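You operate a simulated robot arm through the tools that you are given. There is no shell and no other tool.

You run a simulated robot arm. Do the job below in one go: nothing can be reset, and whatever is moved stays where it is left.

Task
Put things in order on the left stand top. At the end: the silver spare bolt from the left stand top stands where the grey foam block stood; the yellow dauber stands where the black bolt stood; the grey foam block from the left stand top is on the brown stock carton; the black bolt stands where the silver spare bolt stood; whatever was shut is shut again. Leave all else as you found it, and nothing knocked over.

It is judged by the outcome, as a careful person would: the job done as asked, and still so three seconds after it is handed in. It fails if anything else is knocked over, pushed out of place, dropped, spilled or broken.

Robot
A 6-joint arm with a two-finger parallel gripper, fixed in place. Base frame: the origin is at the foot of the arm, x ahead of it, y to its left, z up; the work surface is at about z = 0. Lengths are in m, angles in degrees, forces in N, time in s.
With the tool pointing down near the work surface it reaches from about 0.12 to 0.5 m from the base axis. Its first joint turns from -72.0 to 72.0 degrees. Payload 0.65 kg.
Tool frame: the origin (TCP) lies between the finger pads and is the grasp point; the fingertips stand 0.025 m ahead of it; z points along the fingers, y is the line along which they close. The gripper opens to 0.076 m. The fingers are 0.018 m wide and 0.01 m thick; the gripper's body (0.036 by 0.078 m) begins 0.045 m behind the TCP.
Orientation is that of the tool frame in the base frame, as a unit quaternion [w, x, y, z]. With the fingers straight down and closing along the base's y, the tool's x points along the base's -x, its y along +y and its z along -z.

Tools
- The arm moves only by the tool move_arm. Its arguments are lists of equal length, an entry for each row: "dp": the shift along the base's x, y, z in units of 100 mm (1.0 is 100 mm), a list of three; "rot": the turn, a rotation vector about the base's x, y, z in units of 120 degrees (1.0 is 120 degrees), a list of three; "gripper": the gripper command, from -1 (fully open) to 1 (shut), values between in proportion. In form: {"dp": [[dx, dy, dz], ...], "rot": [[rx, ry, rz], ...], "gripper": [gripper, ...]}. A call has 1 to 20 rows; each row is the pose to reach, as a shift and turn from the pose commanded when the call began. A call with a number of a shift or a turn outside -1 to 1 is refused whole. A row lasts 0.2 s, in which the tool goes at most 0.05 m and 8.6 degrees; a call with a longer step from one row to the next is refused whole, and so is a gripper value outside its range. Where a pose cannot be reached the arm comes as near as it can. A force on the tool above 40 N (or 10 N above the force at the start of the call, whichever is more), or a blocked arm, ends the call early, and 0.2 s more pass. Each finger travels about 0.108 m/s and halts on what it meets, pressing with about 35 N; the grip force reading is that of the motor and also rises with nothing between the fingers. The clock runs only during rows and for 0.2 s after the last one: add rows that repeat a pose to give the fingers time. The reply holds the time, the measured pose of the TCP, the force on the tool along the base axes, the opening and the grip force, in the units named above and with some noise, with the torque about the TCP (base axes, N m) and any sound that the robot's microphone picked up.
- Cameras (640 x 400 px; columns grow to the right, rows downward): "scene" is fixed at [0.0726, 0.2859, 0.4121]; the picture's right is [-0.58, -0.81, 0.00], its down [-0.41, 0.29, -0.86] and it looks along [0.70, -0.50, -0.51] (base axes); focal length 214 px, centre (320, 200). "wrist" rides on the gripper at [0.058, 0.011, -0.081] in the tool frame; the picture's right is [-0.18, 0.98, 0.00], its down [-0.75, -0.14, -0.64] and it looks along [-0.63, -0.12, 0.77] (tool axes); focal length 243 px, centre (320, 200). There is no depth. A picture from a camera that has moved, and an enlarged one, comes with that camera's place and axes in the base frame and with its lens.
- camera(camera): a new picture of that camera. The clock stands still meanwhile.
- zoom(camera, box): a new picture of the part [left, top, right, bottom] of that camera's present view, enlarged. The clock stands still meanwhile.
- job_done(): hands the job in; it is judged then, once.

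Nothing tells you positions but the pictures and the camera data. Unless the task says otherwise, let go and move clear before handing in.

The tools are called after "Call:" as name(argument=value, ...) on one line, values as JSON. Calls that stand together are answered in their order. move_arm: Moves the arm, as the interface text tells. Its arguments: {"type":"object","properties":{"dp":{"type":"array","items":{"type":"array","items":{"type":"number"}}},"rot":{"type":"array","items":{"type":"array","items":{"type":"number"}}},"gripper":{"type":"array","items":{"type":"number"}}},"required":["dp","rot","gripper"]} The other tools are called the same way: camera (camera) takes a picture; zoom (camera, box) takes an enlarged picture of a part of a camera's view; job_done () hands the job in.

At the start:

```text
time_s: 0.0
eef_pos: [0.2624, 0.0179, 0.3595]
ee_rot: [0.0, 0.0, 1.0, 0.001]
force: [-0.1, -0.4, 0.9]
torque: [0.0, -0.02, -0.02]
width: 0.0762
gripper_force: 0.0
```

scene: 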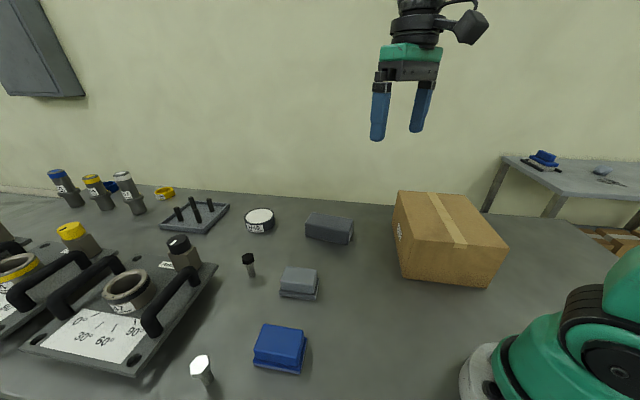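
wrist: 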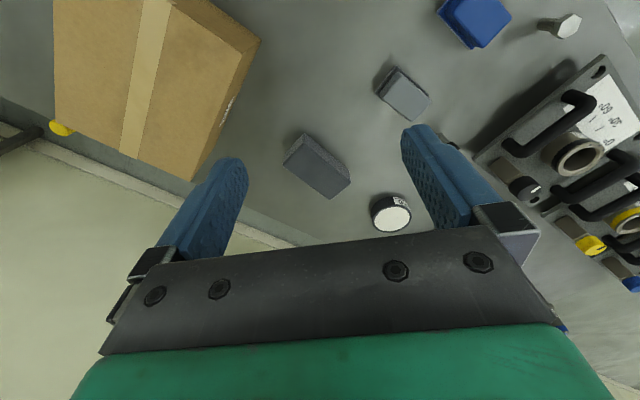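

I see a bench with a carton, several small blocks, bolts, a tape roll and stand-like fixtures at the left. I'll look closer before moving anything.

Call:
zoom(camera="scene", box=[0, 150, 240, 400])

Call:
zoom(camera="scene", box=[140, 170, 380, 320])

Call:
zoom(camera="scene", box=[380, 120, 640, 300])

Call:
zoom(camera="wrist", box=[360, 0, 640, 300])

```text
1.60 times, centred on (120, 275) of scene
camera zoom: at [0.0726, 0.2859, 0.4121], right [-0.58, -0.81, 0.0], down [-0.41, 0.29, -0.86], along [0.7, -0.5, -0.51], focal length 343 px, centre (640, 80)
```

zoom: 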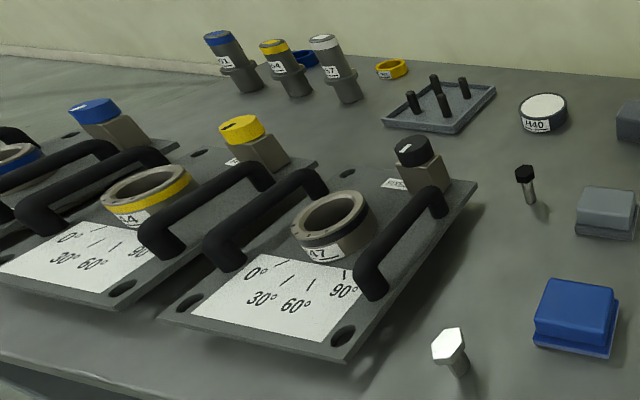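

```text
2.67 times, centred on (260, 245) of scene
camera zoom: at [0.0726, 0.2859, 0.4121], right [-0.58, -0.81, 0.0], down [-0.41, 0.29, -0.86], along [0.7, -0.5, -0.51], focal length 572 px, centre (480, 80)
```

zoom: 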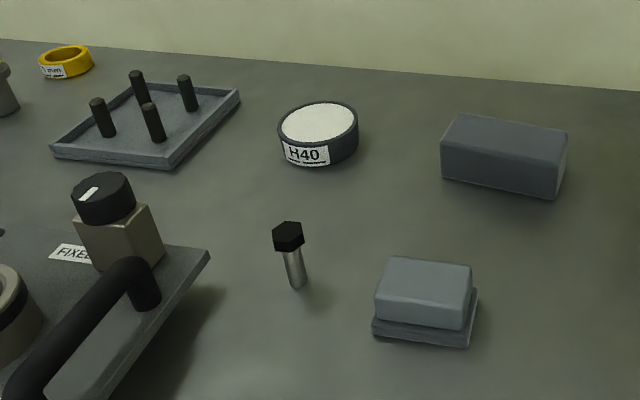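

```text
2.22 times, centred on (510, 210) of scene
camera zoom: at [0.0726, 0.2859, 0.4121], right [-0.58, -0.81, 0.0], down [-0.41, 0.29, -0.86], along [0.7, -0.5, -0.51], focal length 477 px, centre (-102, 178)
```

zoom: 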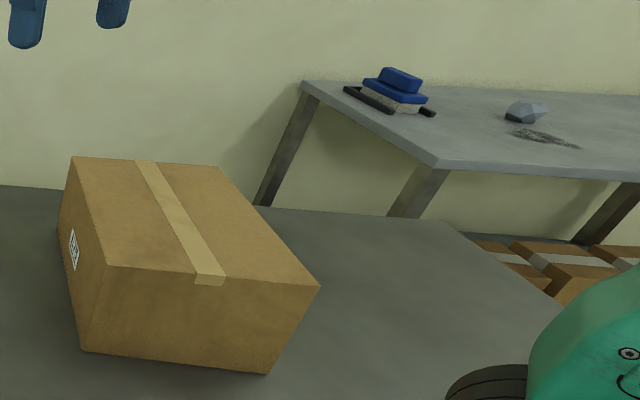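

```text
1.33 times, centred on (500, 150) of wrist
camera zoom: at [0.204, 0.0283, 0.4402], right [0.18, 0.98, 0.0], down [0.75, -0.14, 0.64], along [0.63, -0.12, -0.77], focal length 324 px, centre (80, 267)
```

zoom: 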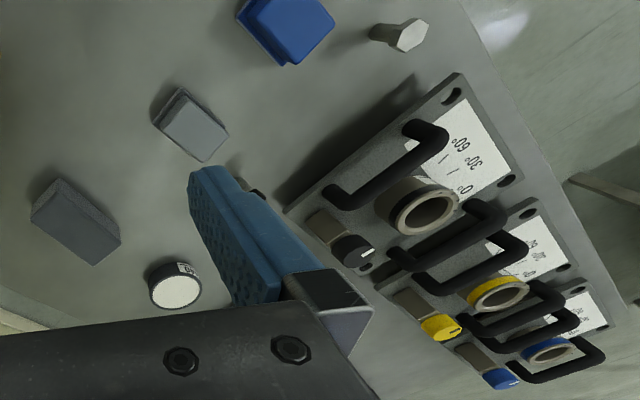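

The background table and something yellow behind the carton need a closer look, as do the two lipped boxes.

Call:
zoom(camera="wrist", box=[0, 80, 120, 160])

Call:
zoom(camera="wrist", box=[360, 0, 600, 130])

Call:
zoom(camera="scene", box=[240, 250, 340, 390])

Call:
zoom(camera="scene", box=[30, 150, 200, 240])

Call:
zoom(camera="scene", box=[490, 130, 640, 260])

```text
5.00 times, centred on (60, 120) of wrist
camera zoom: at [0.204, 0.0283, 0.4402], right [0.18, 0.98, 0.0], down [0.75, -0.14, 0.64], along [0.63, -0.12, -0.77], focal length 1213 px, centre (1620, 600)
```

zoom: 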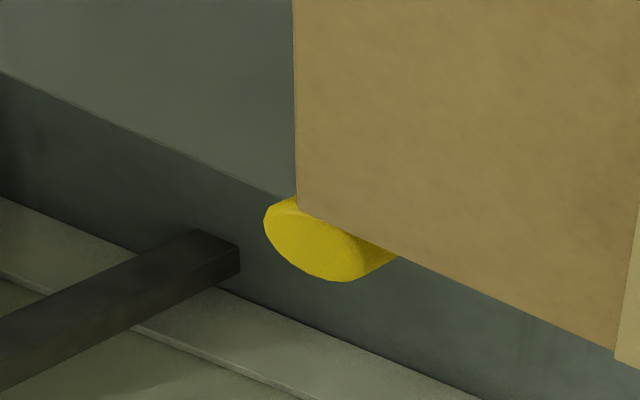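

```text
2.67 times, centred on (480, 65) of wrist
camera zoom: at [0.204, 0.0283, 0.4402], right [0.18, 0.98, 0.0], down [0.75, -0.14, 0.64], along [0.63, -0.12, -0.77], focal length 647 px, centre (-107, 560)
```

zoom: 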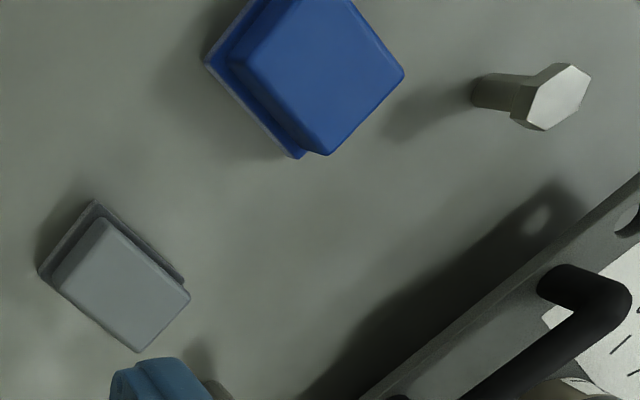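

```text
2.86 times, centred on (290, 320) of scene
camera zoom: at [0.0726, 0.2859, 0.4121], right [-0.58, -0.81, 0.0], down [-0.41, 0.29, -0.86], along [0.7, -0.5, -0.51], focal length 613 px, centre (406, -143)
```

zoom: 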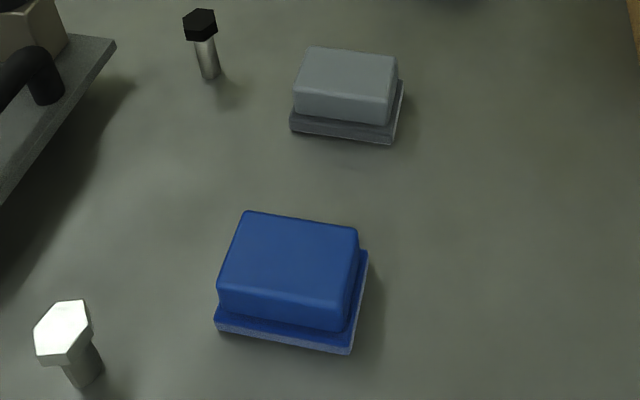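

```text
3.76 times, centred on (115, 195) of scene
camera zoom: at [0.0726, 0.2859, 0.4121], right [-0.58, -0.81, 0.0], down [-0.41, 0.29, -0.86], along [0.7, -0.5, -0.51], focal length 807 px, centre (1092, 219)
```

zoom: 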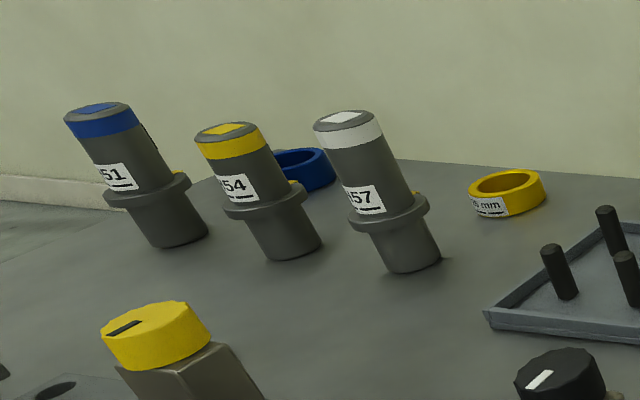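

```text
3.08 times, centred on (565, 195) of scene
camera zoom: at [0.0726, 0.2859, 0.4121], right [-0.58, -0.81, 0.0], down [-0.41, 0.29, -0.86], along [0.7, -0.5, -0.51], focal length 660 px, centre (-434, 215)
```

zoom: 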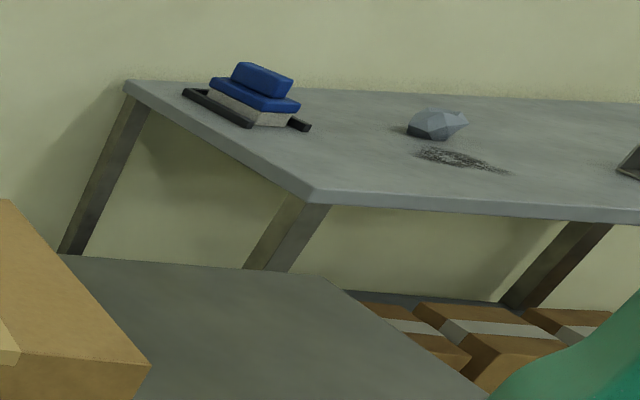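

The work surface holds two lipped blocks, a dark block, the black and silver bolts, and something yellow peeks out behind the carton's far corner (about x 0.28, y -0.42), probably the dauber. I'll swing the wrist camera over that side at height to see it properly.

Call:
move_arm(dp=[[-0.07, -0.33, 0], [-0.13, -0.66, 0], [-0.2, -1.0, 0], [-0.2, -1.0, 0]], rot=[[0, 0, -0.07], [0, 0, -0.14], [0, 0, -0.21], [0, 0, -0.21]], gripper=[-1, -1, -1, -1])

Call:
move_arm(dp=[[0, -0.33, 0], [0, -0.66, 0], [0, -1.0, 0], [0, -1.0, 0]], rot=[[0, 0, -0.07], [0, 0, -0.14], [0, 0, -0.21], [0, 0, -0.21]], gripper=[-1, -1, -1, -1])

Call:
camera(camera="wrist")

Call:
camera(camera="scene")

```text
time_s: 1.0
eef_pos: [0.2435, -0.0847, 0.36]
ee_rot: [0.0, 0.22, 0.976, 0.001]
force: [0.0, 0.0, -0.2]
torque: [-0.04, 0.04, 0.0]
width: 0.0758
gripper_force: 0.0
```

```text
time_s: 2.0
eef_pos: [0.2401, -0.1839, 0.3593]
ee_rot: [0.0, 0.427, 0.904, 0.001]
force: [-0.5, -0.8, 1.0]
torque: [-0.02, 0.01, 0.0]
width: 0.0761
gripper_force: 0.1
```

```text
taken
camera wrist: at [0.2128, -0.132, 0.4402], right [0.88, 0.48, 0.0], down [0.37, -0.67, 0.64], along [0.31, -0.56, -0.77], focal length 243 px, centre (320, 200)
```

wrist: 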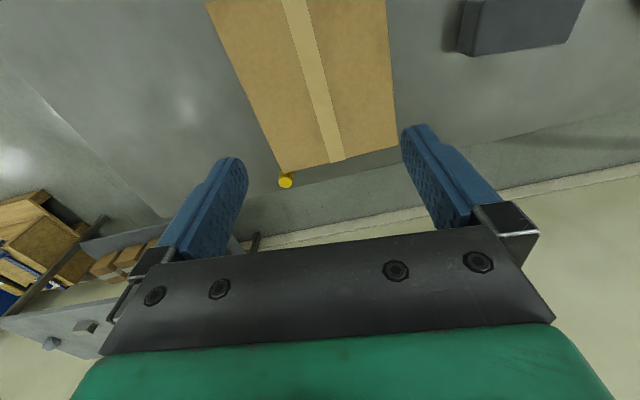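

```text
taken
```

scene: 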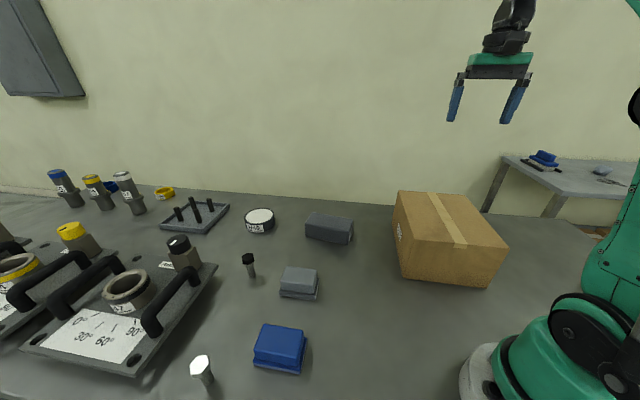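

The yellow top is visible at the carton's far edge. I'll move further out to look over the carton edge more steeply.

Call:
move_arm(dp=[[0.0, -0.33, 0], [0, -0.66, 0], [0, -1.0, 0], [0, -1.0, 0]], rot=[[0, 0, 0], [0, 0, 0], [0, 0, 0], [0, 0, 0]], gripper=[-1, -1, -1, -1])

Call:
move_arm(dp=[[0.1, -0.33, 0], [0.2, -0.66, 0], [0.3, -1.0, 0], [0.3, -1.0, 0]], rot=[[0, 0, 0], [0, 0, 0], [0, 0, 0], [0, 0, 0]], gripper=[-1, -1, -1, -1])

Call:
camera(camera="wrist")

```text
time_s: 3.0
eef_pos: [0.2321, -0.2742, 0.3426]
ee_rot: [0.0, 0.426, 0.905, 0.002]
force: [-0.3, -0.2, 0.0]
torque: [0.01, 0.0, 0.03]
width: 0.076
gripper_force: 0.0
out of reach, approached as far as the arm can: row 2, 3, 4
```

```text
time_s: 4.0
eef_pos: [0.2289, -0.3265, 0.3038]
ee_rot: [0.0, 0.426, 0.905, 0.002]
force: [0.5, -0.1, -0.9]
torque: [0.01, 0.01, 0.01]
width: 0.0761
gripper_force: 0.1
out of reach, approached as far as the arm can: row 1, 2, 3, 4
```

```text
taken
camera wrist: at [0.201, -0.2742, 0.3845], right [0.87, 0.48, 0.0], down [0.37, -0.67, 0.64], along [0.31, -0.56, -0.77], focal length 243 px, centre (320, 200)
```

wrist: 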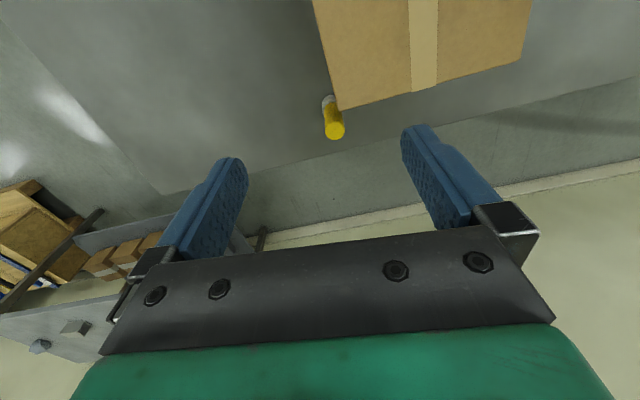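

The dauber is in view now. Zooming in on it.

Call:
zoom(camera="wrist", box=[280, 70, 400, 145])

Call:
zoom(camera="wrist", box=[220, 0, 560, 210])

```text
5.33 times, centred on (340, 108) of wrist
camera zoom: at [0.201, -0.2742, 0.3845], right [0.87, 0.48, 0.0], down [0.37, -0.67, 0.64], along [0.31, -0.56, -0.77], focal length 1294 px, centre (213, 693)
```

zoom: 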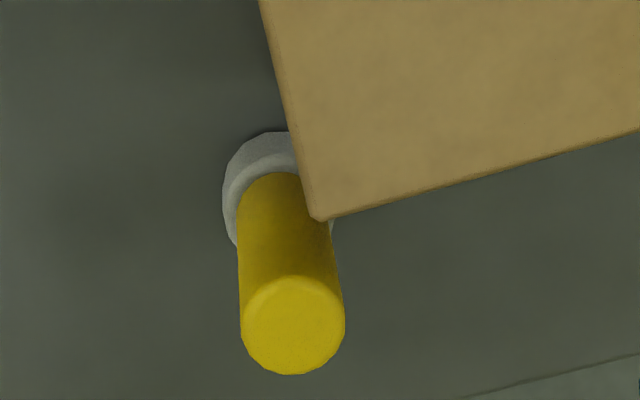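

```text
1.88 times, centred on (390, 105) of wrist
camera zoom: at [0.201, -0.2742, 0.3845], right [0.87, 0.48, 0.0], down [0.37, -0.67, 0.64], along [0.31, -0.56, -0.77], focal length 457 px, centre (188, 379)
```

zoom: 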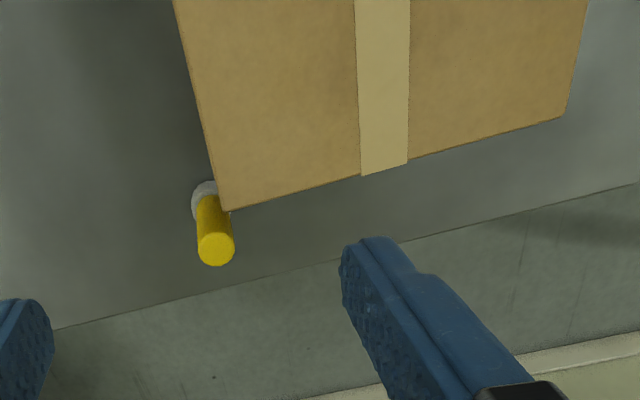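

The dauber is a yellow cylinder on a white foot, about 98 mm tall, standing near (0.279, -0.377) just off the carton corner. Next I go back over the middle to tell the dark block and the lipped grey block apart.

Call:
move_arm(dp=[[0.0, 0.33, 0], [0, 0.66, 0], [0, 1.0, 0], [0, 1.0, 0]], rot=[[0, 0, 0.05], [0, 0, 0.1], [0, 0, 0.15], [0, 0, 0.15]], gripper=[-1, -1, -1, -1])

```text
time_s: 5.0
eef_pos: [0.2303, -0.2249, 0.3028]
ee_rot: [0.0, 0.279, 0.96, 0.001]
force: [-0.6, 0.6, -0.1]
torque: [0.02, 0.03, 0.02]
width: 0.0759
gripper_force: 0.2
```

Call:
move_arm(dp=[[0.05, 0.33, 0], [0.1, 0.66, 0], [0.2, 1.0, 0], [0.2, 1.0, 0]], rot=[[0, 0, 0.06], [0, 0, 0.12], [0, 0, 0.18], [0, 0, 0.18]], gripper=[-1, -1, -1, -1])

Call:
move_arm(dp=[[0.1, 0.33, 0], [0.2, 0.66, 0], [0.3, 1.0, 0], [0.3, 1.0, 0]], rot=[[0, 0, 0.03], [0, 0, 0.06], [0, 0, 0.09], [0, 0, 0.09]], gripper=[-1, -1, -1, -1])

Call:
camera(camera="wrist")

```text
time_s: 6.0
eef_pos: [0.2499, -0.1225, 0.3038]
ee_rot: [0.0, 0.094, 0.996, 0.0]
force: [0.5, -0.1, -0.6]
torque: [-0.02, -0.04, -0.01]
width: 0.0761
gripper_force: 0.2
```

```text
time_s: 7.0
eef_pos: [0.2772, -0.0225, 0.3]
ee_rot: [0.001, 0.0, 1.0, 0.0]
force: [-0.1, 0.0, -0.2]
torque: [-0.01, -0.02, 0.01]
width: 0.0759
gripper_force: 0.0
```

```text
taken
camera wrist: at [0.2201, -0.0114, 0.3814], right [0.18, 0.98, 0.0], down [0.75, -0.14, 0.64], along [0.63, -0.12, -0.77], focal length 243 px, centre (320, 200)
```

wrist: 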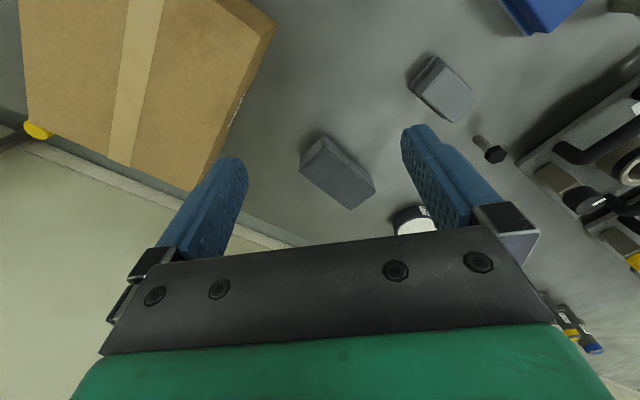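

Call:
zoom(camera="wrist", box=[285, 120, 395, 220])

Call:
zoom(camera="wrist", box=[390, 40, 530, 170])

Call:
zoom(camera="wrist", box=[480, 0, 640, 100])

```text
4.00 times, centred on (340, 170) of wrist
camera zoom: at [0.2201, -0.0114, 0.3814], right [0.18, 0.98, 0.0], down [0.75, -0.14, 0.64], along [0.63, -0.12, -0.77], focal length 970 px, centre (240, 320)
```

zoom: 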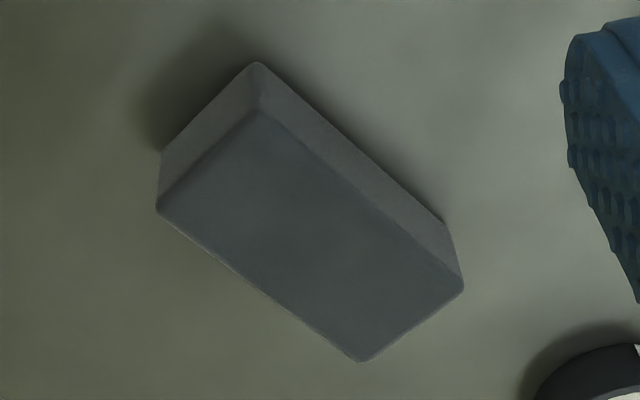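

```text
3.08 times, centred on (460, 105) of wrist
camera zoom: at [0.2201, -0.0114, 0.3814], right [0.18, 0.98, 0.0], down [0.75, -0.14, 0.64], along [0.63, -0.12, -0.77], focal length 746 px, centre (-111, 492)
```

zoom: 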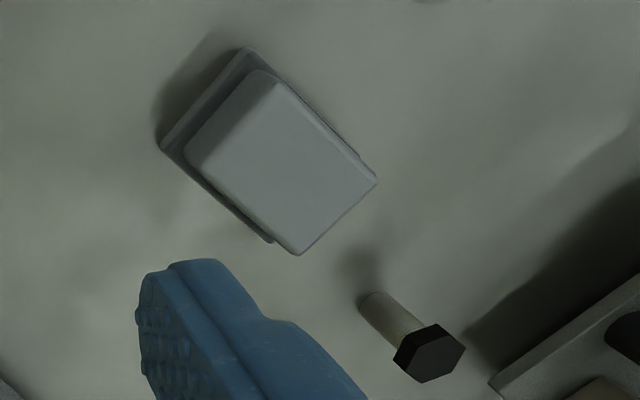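

```text
4.00 times, centred on (560, 50) of wrist
camera zoom: at [0.2201, -0.0114, 0.3814], right [0.18, 0.98, 0.0], down [0.75, -0.14, 0.64], along [0.63, -0.12, -0.77], focal length 970 px, centre (-640, 800)
```

zoom: 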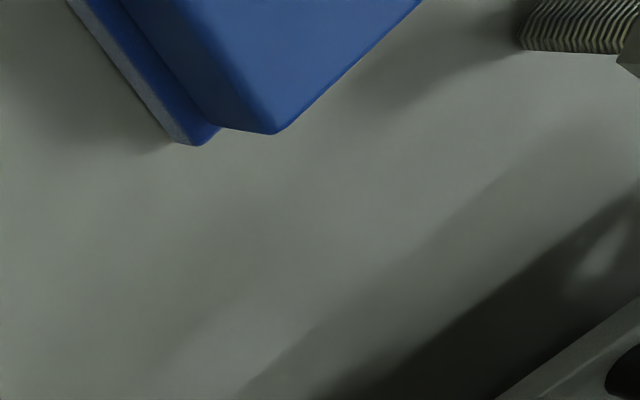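

Call:
zoom(camera="scene", box=[295, 205, 365, 250])

Call:
zoom(camera="scene", box=[265, 260, 335, 305])

Call:
zoom(camera="scene", box=[245, 315, 315, 380])

Call:
zoom(camera="scene", box=[505, 140, 640, 190])

```text
8.89 times, centred on (330, 228) of scene
camera zoom: at [0.0726, 0.2859, 0.4121], right [-0.58, -0.81, 0.0], down [-0.41, 0.29, -0.86], along [0.7, -0.5, -0.51], focal length 1906 px, centre (231, -44)
```

zoom: 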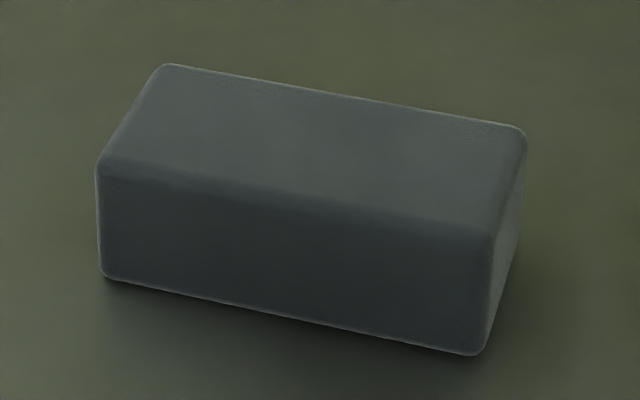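

```text
8.89 times, centred on (300, 282) of scene
camera zoom: at [0.0726, 0.2859, 0.4121], right [-0.58, -0.81, 0.0], down [-0.41, 0.29, -0.86], along [0.7, -0.5, -0.51], focal length 1906 px, centre (498, -533)
```

zoom: 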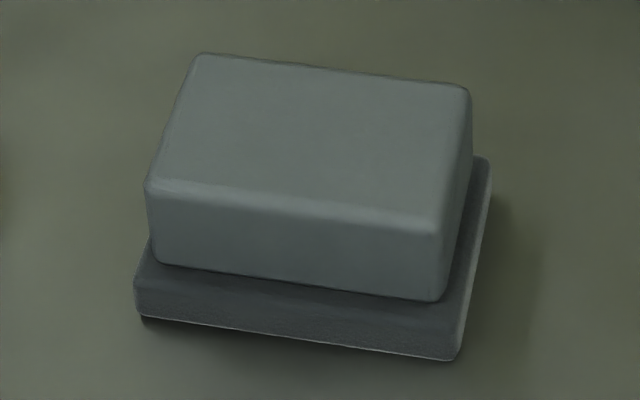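

```text
6.15 times, centred on (280, 348) of scene
camera zoom: at [0.0726, 0.2859, 0.4121], right [-0.58, -0.81, 0.0], down [-0.41, 0.29, -0.86], along [0.7, -0.5, -0.51], focal length 1320 px, centre (566, -708)
```

zoom: 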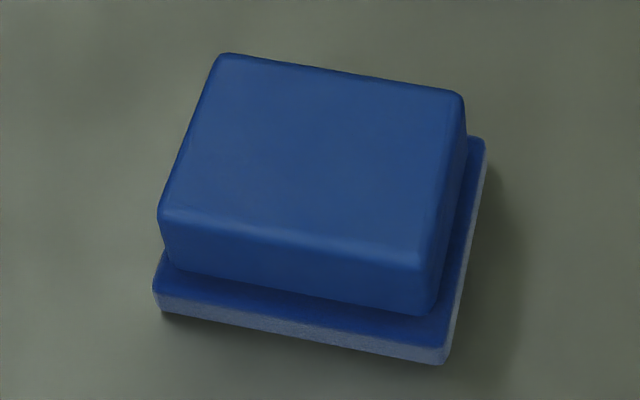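

```text
4.74 times, centred on (572, 165) of scene
camera zoom: at [0.0726, 0.2859, 0.4121], right [-0.58, -0.81, 0.0], down [-0.41, 0.29, -0.86], along [0.7, -0.5, -0.51], focal length 1017 px, centre (-877, 366)
```

zoom: 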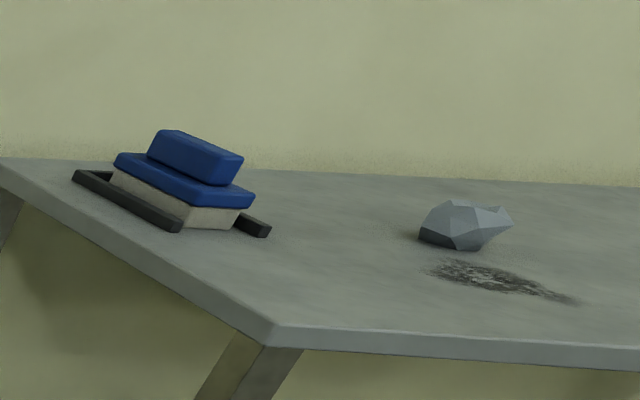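

The plain dark block reads as foam (the lipped ones look like erasers with pads). Its centre is about (0.463, -0.024), 125 x 60 x 47 mm, long side at 36 degrees. Next I turn the gripper to match it and go over it.

Call:
move_arm(dp=[[0.18, 0, -0.2], [0.36, 0, -0.4], [0.54, 0, -0.6], [0.72, 0, -0.8], [0.9, 0, -1.0], [0.9, 0, -1.0]], rot=[[0, 0, 0.0605], [0, 0, 0.121], [0, 0, 0.1815], [0, 0, 0.242], [0, 0, 0.3025], [0, 0, 0.3025]], gripper=[-1, -1, -1, -1, -1, -1])

Call:
move_arm(dp=[[0.32, 0, -0.15], [0.64, 0, -0.3], [0.96, -0.015, -0.45], [0.96, -0.015, -0.45]], rot=[[0, 0, 0], [0, 0, 0], [0, 0, 0], [0, 0, 0]], gripper=[-1, -1, -1, -1])

Call:
camera(camera="wrist")

Call:
camera(camera="scene")

```text
time_s: 8.4
eef_pos: [0.3695, -0.023, 0.2025]
ee_rot: [-0.001, -0.312, 0.95, 0.001]
force: [-0.1, 0.4, 0.0]
torque: [-0.01, 0.04, -0.02]
width: 0.0761
gripper_force: 0.1
```

```text
time_s: 9.4
eef_pos: [0.4641, -0.0228, 0.1546]
ee_rot: [0.0, -0.312, 0.95, 0.0]
force: [0.6, 0.7, -0.3]
torque: [0.0, -0.01, -0.01]
width: 0.076
gripper_force: 0.0
```

```text
taken
camera wrist: at [0.412, -0.0483, 0.2362], right [-0.43, 0.9, 0.0], down [0.69, 0.33, 0.64], along [0.58, 0.28, -0.77], focal length 243 px, centre (320, 200)
```

wrist: 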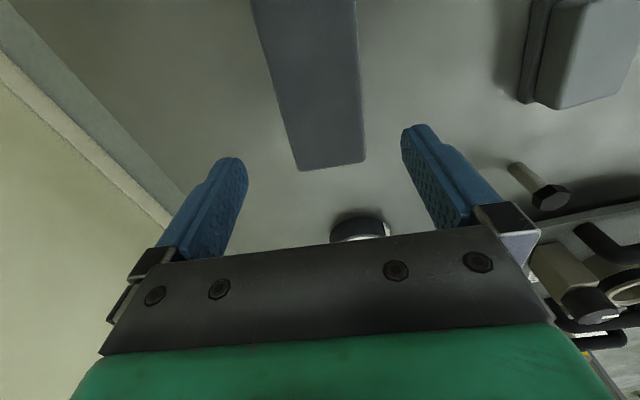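

```text
taken
```

scene: 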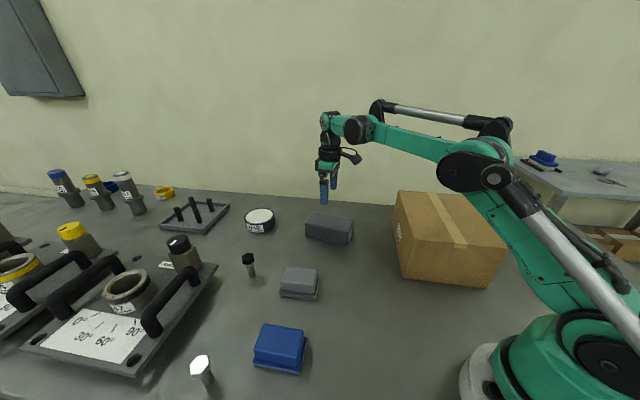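

The gripper is aligned with the foam block (its middle is right under the TCP). Descending, gripping and checking.

Call:
move_arm(dp=[[0, 0, -0.25], [0, 0, -0.5], [0, 0, -0.75], [0, 0, -0.95], [0, 0, -0.95]], rot=[[0, 0, 0], [0, 0, 0], [0, 0, 0], [0, 0, 0], [0, 0, 0]], gripper=[-1, -1, -1, -1, -1])

Call:
move_arm(dp=[[0, 0, -0.12], [0, 0, -0.24], [0, 0, -0.24]], rot=[[0, 0, 0], [0, 0, 0], [0, 0, 0]], gripper=[-1, -1, -1])

```text
time_s: 10.6
eef_pos: [0.4676, -0.025, 0.0579]
ee_rot: [-0.001, -0.312, 0.95, 0.001]
force: [0.7, -0.1, -0.2]
torque: [0.02, 0.0, 0.01]
width: 0.0758
gripper_force: 0.1
```

```text
time_s: 11.4
eef_pos: [0.4682, -0.0261, 0.036]
ee_rot: [0.0, -0.312, 0.95, 0.001]
force: [0.2, -0.1, 0.2]
torque: [0.0, -0.03, 0.01]
width: 0.0759
gripper_force: 0.1
```

Call:
camera(camera="wrist")

Call:
zoom(camera="scene", box=[270, 130, 390, 260])

```text
taken
camera wrist: at [0.4152, -0.0516, 0.1171], right [-0.43, 0.9, 0.0], down [0.69, 0.33, 0.64], along [0.58, 0.28, -0.77], focal length 243 px, centre (320, 200)
```

wrist: 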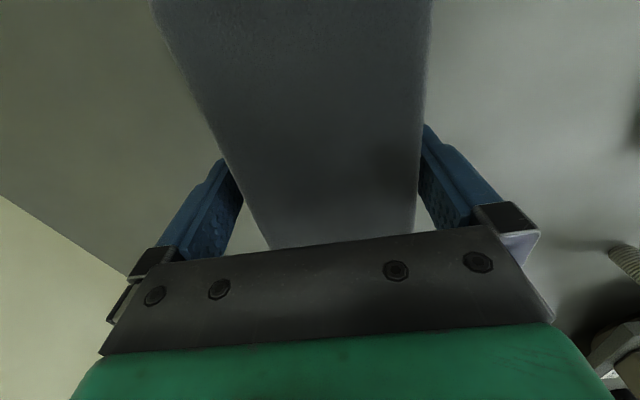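

```text
3.08 times, centred on (330, 195) of scene
camera zoom: at [0.0726, 0.2859, 0.4121], right [-0.58, -0.81, 0.0], down [-0.41, 0.29, -0.86], along [0.7, -0.5, -0.51], focal length 660 px, centre (289, 215)
```

zoom: 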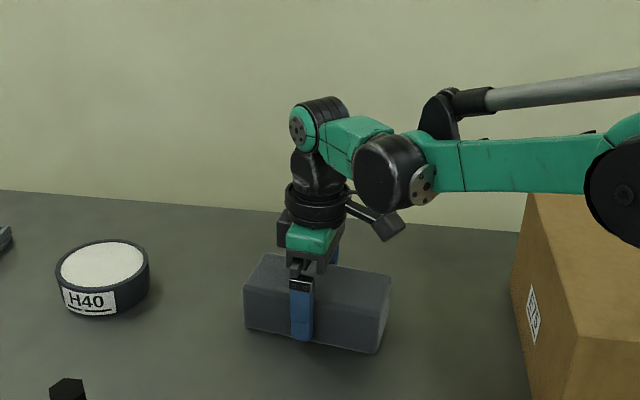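

The fingers straddle the block with clearance on both sides. Closing and lifting a little.

Call:
move_arm(dp=[[0, 0, 0], [0, 0, 0], [0, 0, 0], [0, 0, 0]], rot=[[0, 0, 0], [0, 0, 0], [0, 0, 0], [0, 0, 0]], gripper=[0, 0.2, 0.2, 0.2])

Call:
move_arm(dp=[[0, 0, 0.2], [0, 0, 0.4], [0, 0, 0.7], [0, 0, 1.0], [0, 0, 1.0]], rot=[[0, 0, 0], [0, 0, 0], [0, 0, 0], [0, 0, 0], [0, 0, 0]], gripper=[0.2, 0.2, 0.2, 0.2, 0.2])

Call:
camera(camera="scene")

```text
time_s: 12.4
eef_pos: [0.4682, -0.0264, 0.0373]
ee_rot: [0.0, -0.311, 0.95, 0.001]
force: [-0.5, -0.5, -0.1]
torque: [0.0, -0.02, 0.0]
width: 0.0641
gripper_force: 34.7
```

```text
time_s: 13.6
eef_pos: [0.4654, -0.0294, 0.138]
ee_rot: [0.0, -0.311, 0.95, 0.001]
force: [1.1, -0.2, -0.4]
torque: [0.0, -0.04, 0.03]
width: 0.0641
gripper_force: 35.2
```

```text
taken
```

scene: 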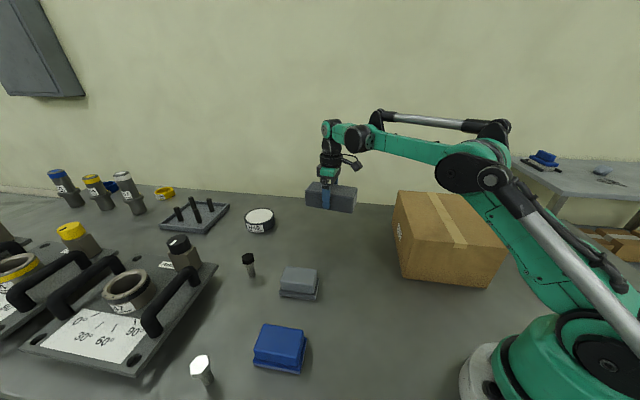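

The foam block is held firmly. I'll raise it while retracting and swing it over the carton (centre about (0.250, -0.209), top at z 0.117).

Call:
move_arm(dp=[[-0.19, 0, 0.2], [-0.38, 0, 0.4], [-0.57, 0, 0.6], [-0.76, 0, 0.8], [-0.95, 0, 1.0], [-0.95, 0, 1.0]], rot=[[0, 0, -0.0675], [0, 0, -0.135], [0, 0, -0.2025], [0, 0, -0.27], [0, 0, -0.3375], [0, 0, -0.3375]], gripper=[0.2, 0.2, 0.2, 0.2, 0.2, 0.2])

Call:
move_arm(dp=[[-0.14, -0.18, 0], [-0.28, -0.36, 0], [-0.42, -0.54, 0], [-0.56, -0.72, 0], [-0.7, -0.9, 0], [-0.7, -0.9, 0]], rot=[[0, 0, -0.068], [0, 0, -0.136], [0, 0, -0.204], [0, 0, -0.272], [0, 0, -0.34], [0, 0, -0.34]], gripper=[0.2, 0.2, 0.2, 0.2, 0.2, 0.2])

Call:
move_arm(dp=[[-0.17, -0.3, 0], [-0.34, -0.6, 0], [-0.5, -0.9, 0], [-0.5, -0.9, 0]], rot=[[0, 0, 0], [0, 0, 0], [0, 0, 0], [0, 0, 0]], gripper=[0.2, 0.2, 0.2, 0.2])

Call:
camera(camera="scene")

Call:
camera(camera="wrist")

```text
time_s: 15.0
eef_pos: [0.3705, -0.0292, 0.2373]
ee_rot: [0.0, 0.038, 0.999, 0.001]
force: [0.7, -0.7, -1.0]
torque: [-0.01, -0.01, 0.0]
width: 0.064
gripper_force: 35.2
```

```text
time_s: 16.4
eef_pos: [0.3007, -0.1142, 0.2365]
ee_rot: [0.0, 0.383, 0.924, 0.001]
force: [-0.3, -0.1, -1.0]
torque: [0.0, 0.0, -0.03]
width: 0.064
gripper_force: 35.0
```

```text
time_s: 17.4
eef_pos: [0.2507, -0.206, 0.2384]
ee_rot: [0.0, 0.383, 0.924, 0.002]
force: [0.4, -0.7, -0.3]
torque: [-0.02, 0.01, -0.01]
width: 0.0637
gripper_force: 34.5
```

```text
taken
```

scene: 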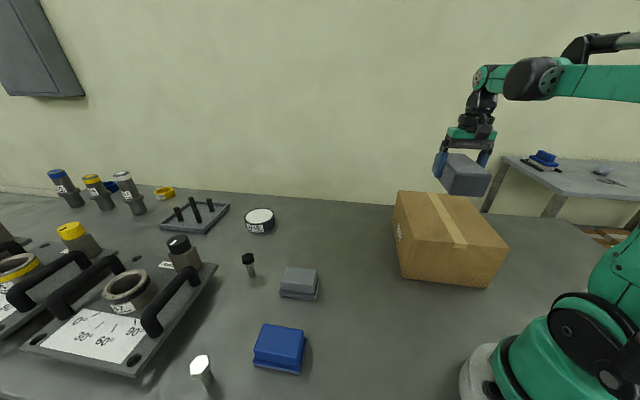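

```text
taken
camera wrist: at [0.2179, -0.1562, 0.3198], right [0.83, 0.56, 0.0], down [0.43, -0.63, 0.64], along [0.36, -0.53, -0.77], focal length 243 px, centre (320, 200)
```

wrist: 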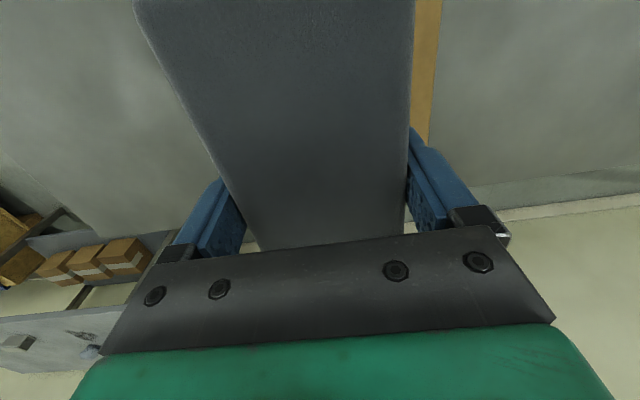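

The block hangs centred over the carton. Lowering to just above the top, then feeling for contact.

Call:
move_arm(dp=[[0, 0, -0.25], [0, 0, -0.5], [0, 0, -0.7], [0, 0, -0.76], [0, 0, -0.76]], rot=[[0, 0, 0], [0, 0, 0], [0, 0, 0], [0, 0, 0], [0, 0, 0]], gripper=[0.2, 0.2, 0.2, 0.2, 0.2])

Call:
zoom(camera="scene", box=[370, 110, 530, 300])

```text
time_s: 18.6
eef_pos: [0.2524, -0.2062, 0.1619]
ee_rot: [0.0, 0.383, 0.924, 0.001]
force: [0.0, -0.6, -0.1]
torque: [0.01, -0.01, -0.01]
width: 0.0642
gripper_force: 34.9
```

```text
2.11 times, centred on (450, 205) of scene
camera zoom: at [0.0726, 0.2859, 0.4121], right [-0.58, -0.81, 0.0], down [-0.41, 0.29, -0.86], along [0.7, -0.5, -0.51], focal length 452 px, centre (46, 190)
```

zoom: 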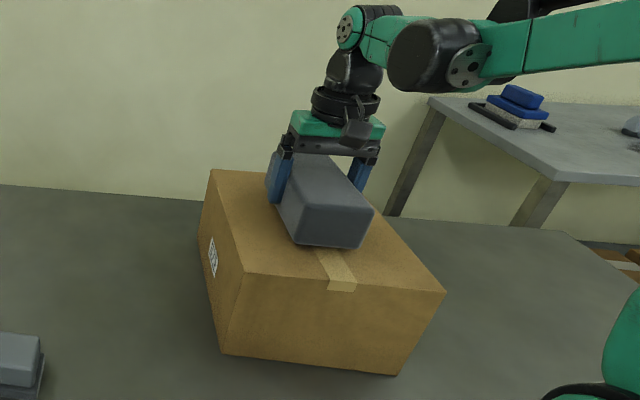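

Call:
move_arm(dp=[[0, 0, -0.02], [0, 0, -0.04], [0, 0, -0.06], [0, 0, -0.06]], rot=[[0, 0, 0], [0, 0, 0], [0, 0, 0], [0, 0, 0]], gripper=[0.2, 0.2, 0.2, 0.2])

Call:
zoom(camera="scene", box=[420, 150, 500, 260])

```text
time_s: 19.6
eef_pos: [0.2528, -0.2057, 0.1564]
ee_rot: [0.001, 0.383, 0.924, 0.0]
force: [-0.1, 0.0, -0.4]
torque: [-0.01, 0.01, 0.03]
width: 0.0639
gripper_force: 34.4
```

```text
3.64 times, centred on (460, 205) of scene
camera zoom: at [0.0726, 0.2859, 0.4121], right [-0.58, -0.81, 0.0], down [-0.41, 0.29, -0.86], along [0.7, -0.5, -0.51], focal length 780 px, centre (-189, 182)
```

zoom: 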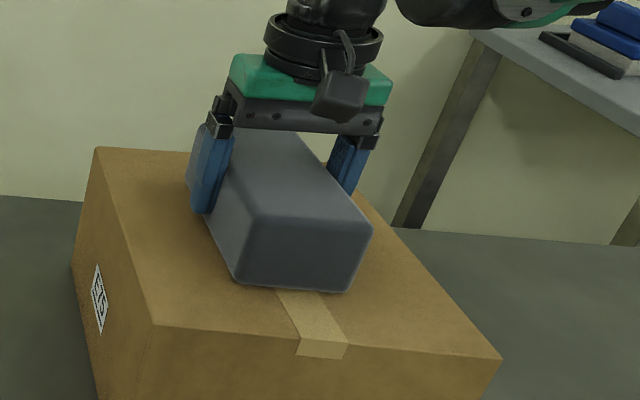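

Call:
move_arm(dp=[[0, 0, -0.01], [0, 0, -0.02], [0, 0, -0.02]], rot=[[0, 0, 0], [0, 0, 0], [0, 0, 0]], gripper=[0.2, 0.2, 0.2])

Call:
move_arm(dp=[[0, 0, -0.01], [0, 0, -0.02], [0, 0, -0.02]], rot=[[0, 0, 0], [0, 0, 0], [0, 0, 0]], gripper=[0.2, 0.2, 0.2])

```text
time_s: 20.2
eef_pos: [0.2525, -0.2059, 0.155]
ee_rot: [0.0, 0.383, 0.924, 0.002]
force: [-1.1, 2.4, 17.2]
torque: [-0.11, 0.03, 0.01]
width: 0.0641
gripper_force: 35.3
stopped in row 3: the force on the tool passed its limit at 44 N (the readings are from after the stop); the commanded pose is now the measured one
```

```text
time_s: 20.6
eef_pos: [0.2526, -0.2053, 0.1549]
ee_rot: [0.001, 0.383, 0.924, 0.002]
force: [-0.2, 0.7, 17.9]
torque: [-0.11, 0.02, -0.03]
width: 0.0641
gripper_force: 34.9
stopped in row 1: the force on the tool passed its limit at 46 N (the readings are from after the stop); the commanded pose is now the measured one
```

Contact is firm at z 0.155. Easing off slightly, then releasing and rising straight up.

Call:
move_arm(dp=[[0, 0, 0.004], [0, 0, 0.004]], rot=[[0, 0, 0], [0, 0, 0]], gripper=[0.2, 0.2])

Call:
move_arm(dp=[[0, 0, 0], [0, 0, 0], [0, 0, 0]], rot=[[0, 0, 0], [0, 0, 0], [0, 0, 0]], gripper=[-0.8, -1, -1])

Call:
move_arm(dp=[[0, 0, 0.2], [0, 0, 0.4], [0, 0, 0.7], [0, 0, 1.0], [0, 0, 1.0]], rot=[[0, 0, 0], [0, 0, 0], [0, 0, 0], [0, 0, 0], [0, 0, 0]], gripper=[-1, -1, -1, -1, -1])

Call:
camera(camera="scene")

Call:
camera(camera="wrist")

```text
time_s: 21.2
eef_pos: [0.2522, -0.2065, 0.1556]
ee_rot: [0.001, 0.382, 0.924, 0.002]
force: [0.1, -0.5, 0.4]
torque: [-0.03, 0.05, 0.02]
width: 0.0642
gripper_force: 34.9
```

```text
time_s: 22.1
eef_pos: [0.2514, -0.2067, 0.1553]
ee_rot: [0.001, 0.383, 0.924, 0.001]
force: [0.6, -0.6, 0.3]
torque: [0.02, -0.03, 0.04]
width: 0.076
gripper_force: 0.1
```

```text
time_s: 23.2
eef_pos: [0.251, -0.2047, 0.2585]
ee_rot: [0.001, 0.383, 0.924, 0.002]
force: [-0.2, 0.8, 0.0]
torque: [-0.01, -0.01, -0.01]
width: 0.0761
gripper_force: 0.1
```

```text
taken
```

scene: 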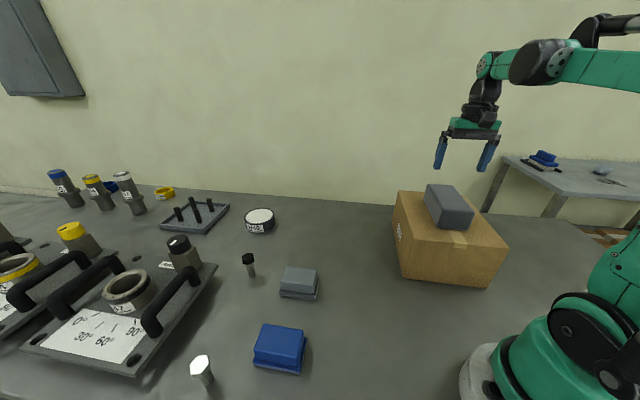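

```text
taken
camera wrist: at [0.218, -0.1562, 0.3386], right [0.82, 0.57, 0.0], down [0.43, -0.63, 0.64], along [0.36, -0.53, -0.77], focal length 243 px, centre (320, 200)
```

wrist: 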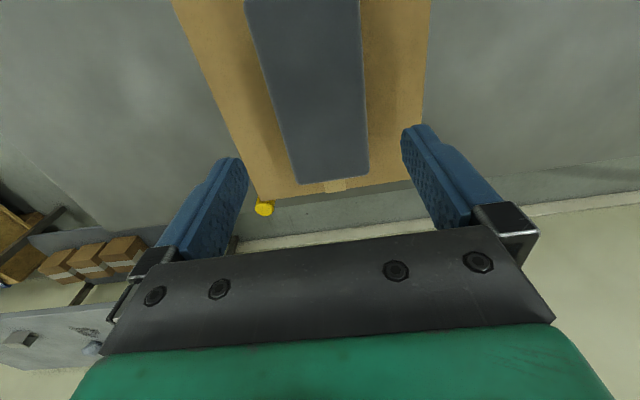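

The foam block now rests centred on the carton. Next I swing round at height to the silver bolt near (0.288, 0.341).

Call:
move_arm(dp=[[0.17, 0.33, 0], [0.33, 0.66, 0], [0.5, 1.0, 0]], rot=[[0, 0, 0.067], [0, 0, 0.134], [0, 0, 0.2]], gripper=[-1, -1, -1])

Call:
move_arm(dp=[[0.07, 0.33, 0], [0.14, 0.66, 0], [0.2, 1.0, 0]], rot=[[0, 0, 0.067], [0, 0, 0.134], [0, 0, 0.2]], gripper=[-1, -1, -1])

Call:
move_arm(dp=[[-0.1, 0.33, 0], [-0.2, 0.66, 0], [-0.3, 1.0, 0]], rot=[[0, 0, 0.067], [0, 0, 0.134], [0, 0, 0.2]], gripper=[-1, -1, -1])

Call:
move_arm(dp=[[-0.1, 0.33, 0], [-0.2, 0.66, 0], [-0.3, 1.0, 0], [-0.3, 1.0, 0]], rot=[[0, 0, 0.064], [0, 0, 0.128], [0, 0, 0.192], [0, 0, 0.192]], gripper=[-1, -1, -1, -1])

Call:
camera(camera="wrist")

Call:
camera(camera="scene")

```text
time_s: 24.1
eef_pos: [0.2991, -0.1064, 0.2577]
ee_rot: [0.0, 0.18, 0.984, 0.002]
force: [-0.4, -0.1, 0.8]
torque: [0.02, -0.01, 0.0]
width: 0.0761
gripper_force: 0.0
```

```text
time_s: 24.9
eef_pos: [0.3223, -0.003, 0.2555]
ee_rot: [0.0, -0.028, 1.0, 0.002]
force: [-0.1, -0.4, 0.3]
torque: [0.0, 0.0, -0.03]
width: 0.0761
gripper_force: 0.0
```

```text
time_s: 25.6
eef_pos: [0.2916, 0.0943, 0.2524]
ee_rot: [-0.001, -0.234, 0.972, 0.002]
force: [-0.2, 0.0, -0.7]
torque: [-0.02, 0.0, -0.03]
width: 0.076
gripper_force: 0.1
```

```text
time_s: 26.6
eef_pos: [0.2629, 0.1928, 0.2548]
ee_rot: [0.0, -0.424, 0.906, 0.001]
force: [0.0, -0.2, 0.0]
torque: [0.0, -0.01, -0.02]
width: 0.076
gripper_force: 0.0
```

```text
taken
camera wrist: at [0.2179, 0.1555, 0.3361], right [-0.64, 0.77, 0.0], down [0.59, 0.49, 0.64], along [0.49, 0.41, -0.77], focal length 243 px, centre (320, 200)
```

wrist: 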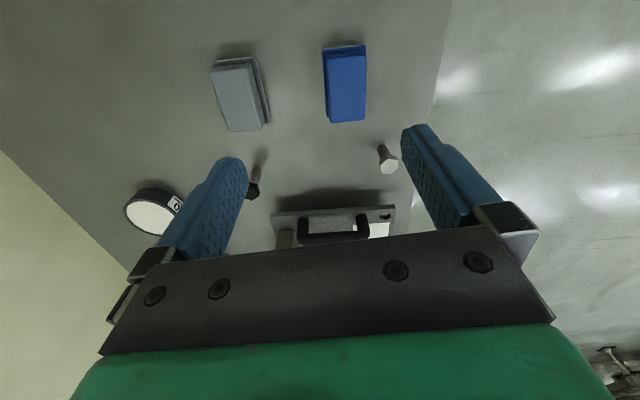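

```text
taken
```

scene: 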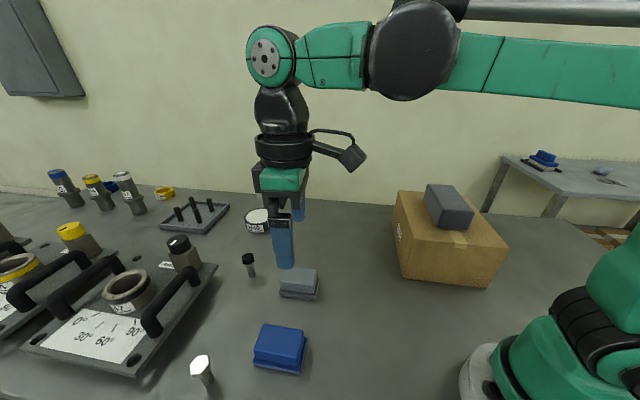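

Call:
zoom(camera="wrist", box=[340, 120, 440, 190])

Call:
zoom(camera="wrist", box=[200, 30, 440, 180])

Call:
zoom(camera="scene", box=[170, 340, 240, 400])

Call:
zoom(camera="scene", box=[225, 240, 275, 290])

```text
5.71 times, centred on (390, 155) of wrist
camera zoom: at [0.2179, 0.1555, 0.3361], right [-0.64, 0.77, 0.0], down [0.59, 0.49, 0.64], along [0.49, 0.41, -0.77], focal length 1386 px, centre (-80, 457)
```

zoom: 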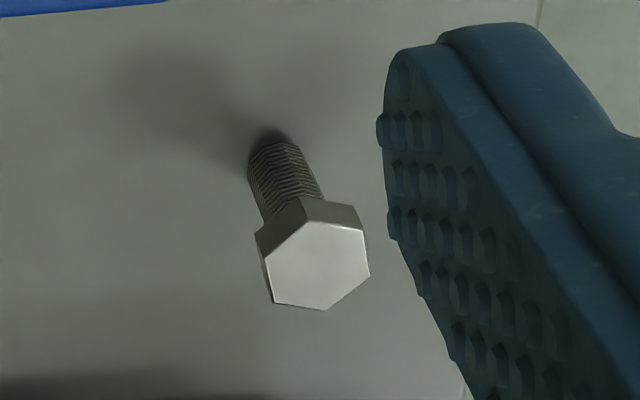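

```text
2.67 times, centred on (320, 105) of wrist
camera zoom: at [0.2179, 0.1555, 0.3361], right [-0.64, 0.77, 0.0], down [0.59, 0.49, 0.64], along [0.49, 0.41, -0.77], focal length 647 px, centre (320, 453)
```

zoom: 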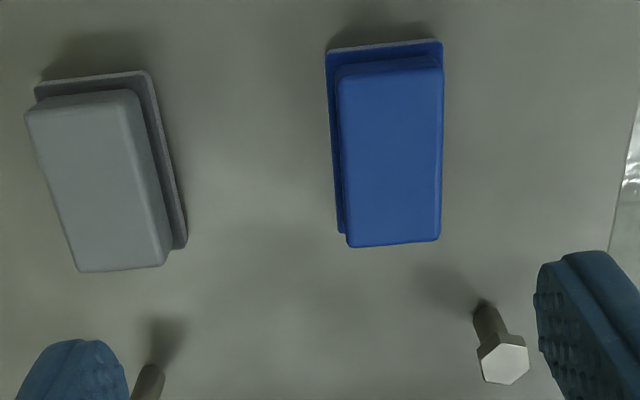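

```text
6.67 times, centred on (205, 370) of scene
camera zoom: at [0.0726, 0.2859, 0.4121], right [-0.58, -0.81, 0.0], down [-0.41, 0.29, -0.86], along [0.7, -0.5, -0.51], focal length 1430 px, centre (1087, -933)
```

zoom: 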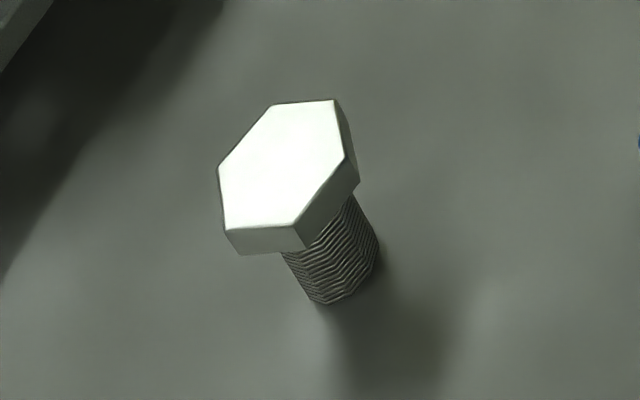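

```text
8.00 times, centred on (250, 265) of scene
camera zoom: at [0.0726, 0.2859, 0.4121], right [-0.58, -0.81, 0.0], down [-0.41, 0.29, -0.86], along [0.7, -0.5, -0.51], focal length 1716 px, centre (880, -320)
```

zoom: 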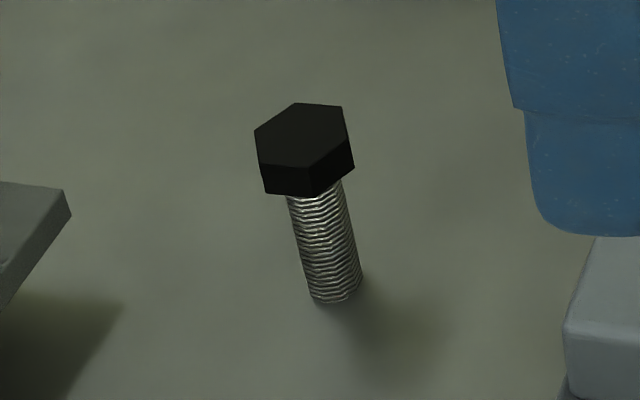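

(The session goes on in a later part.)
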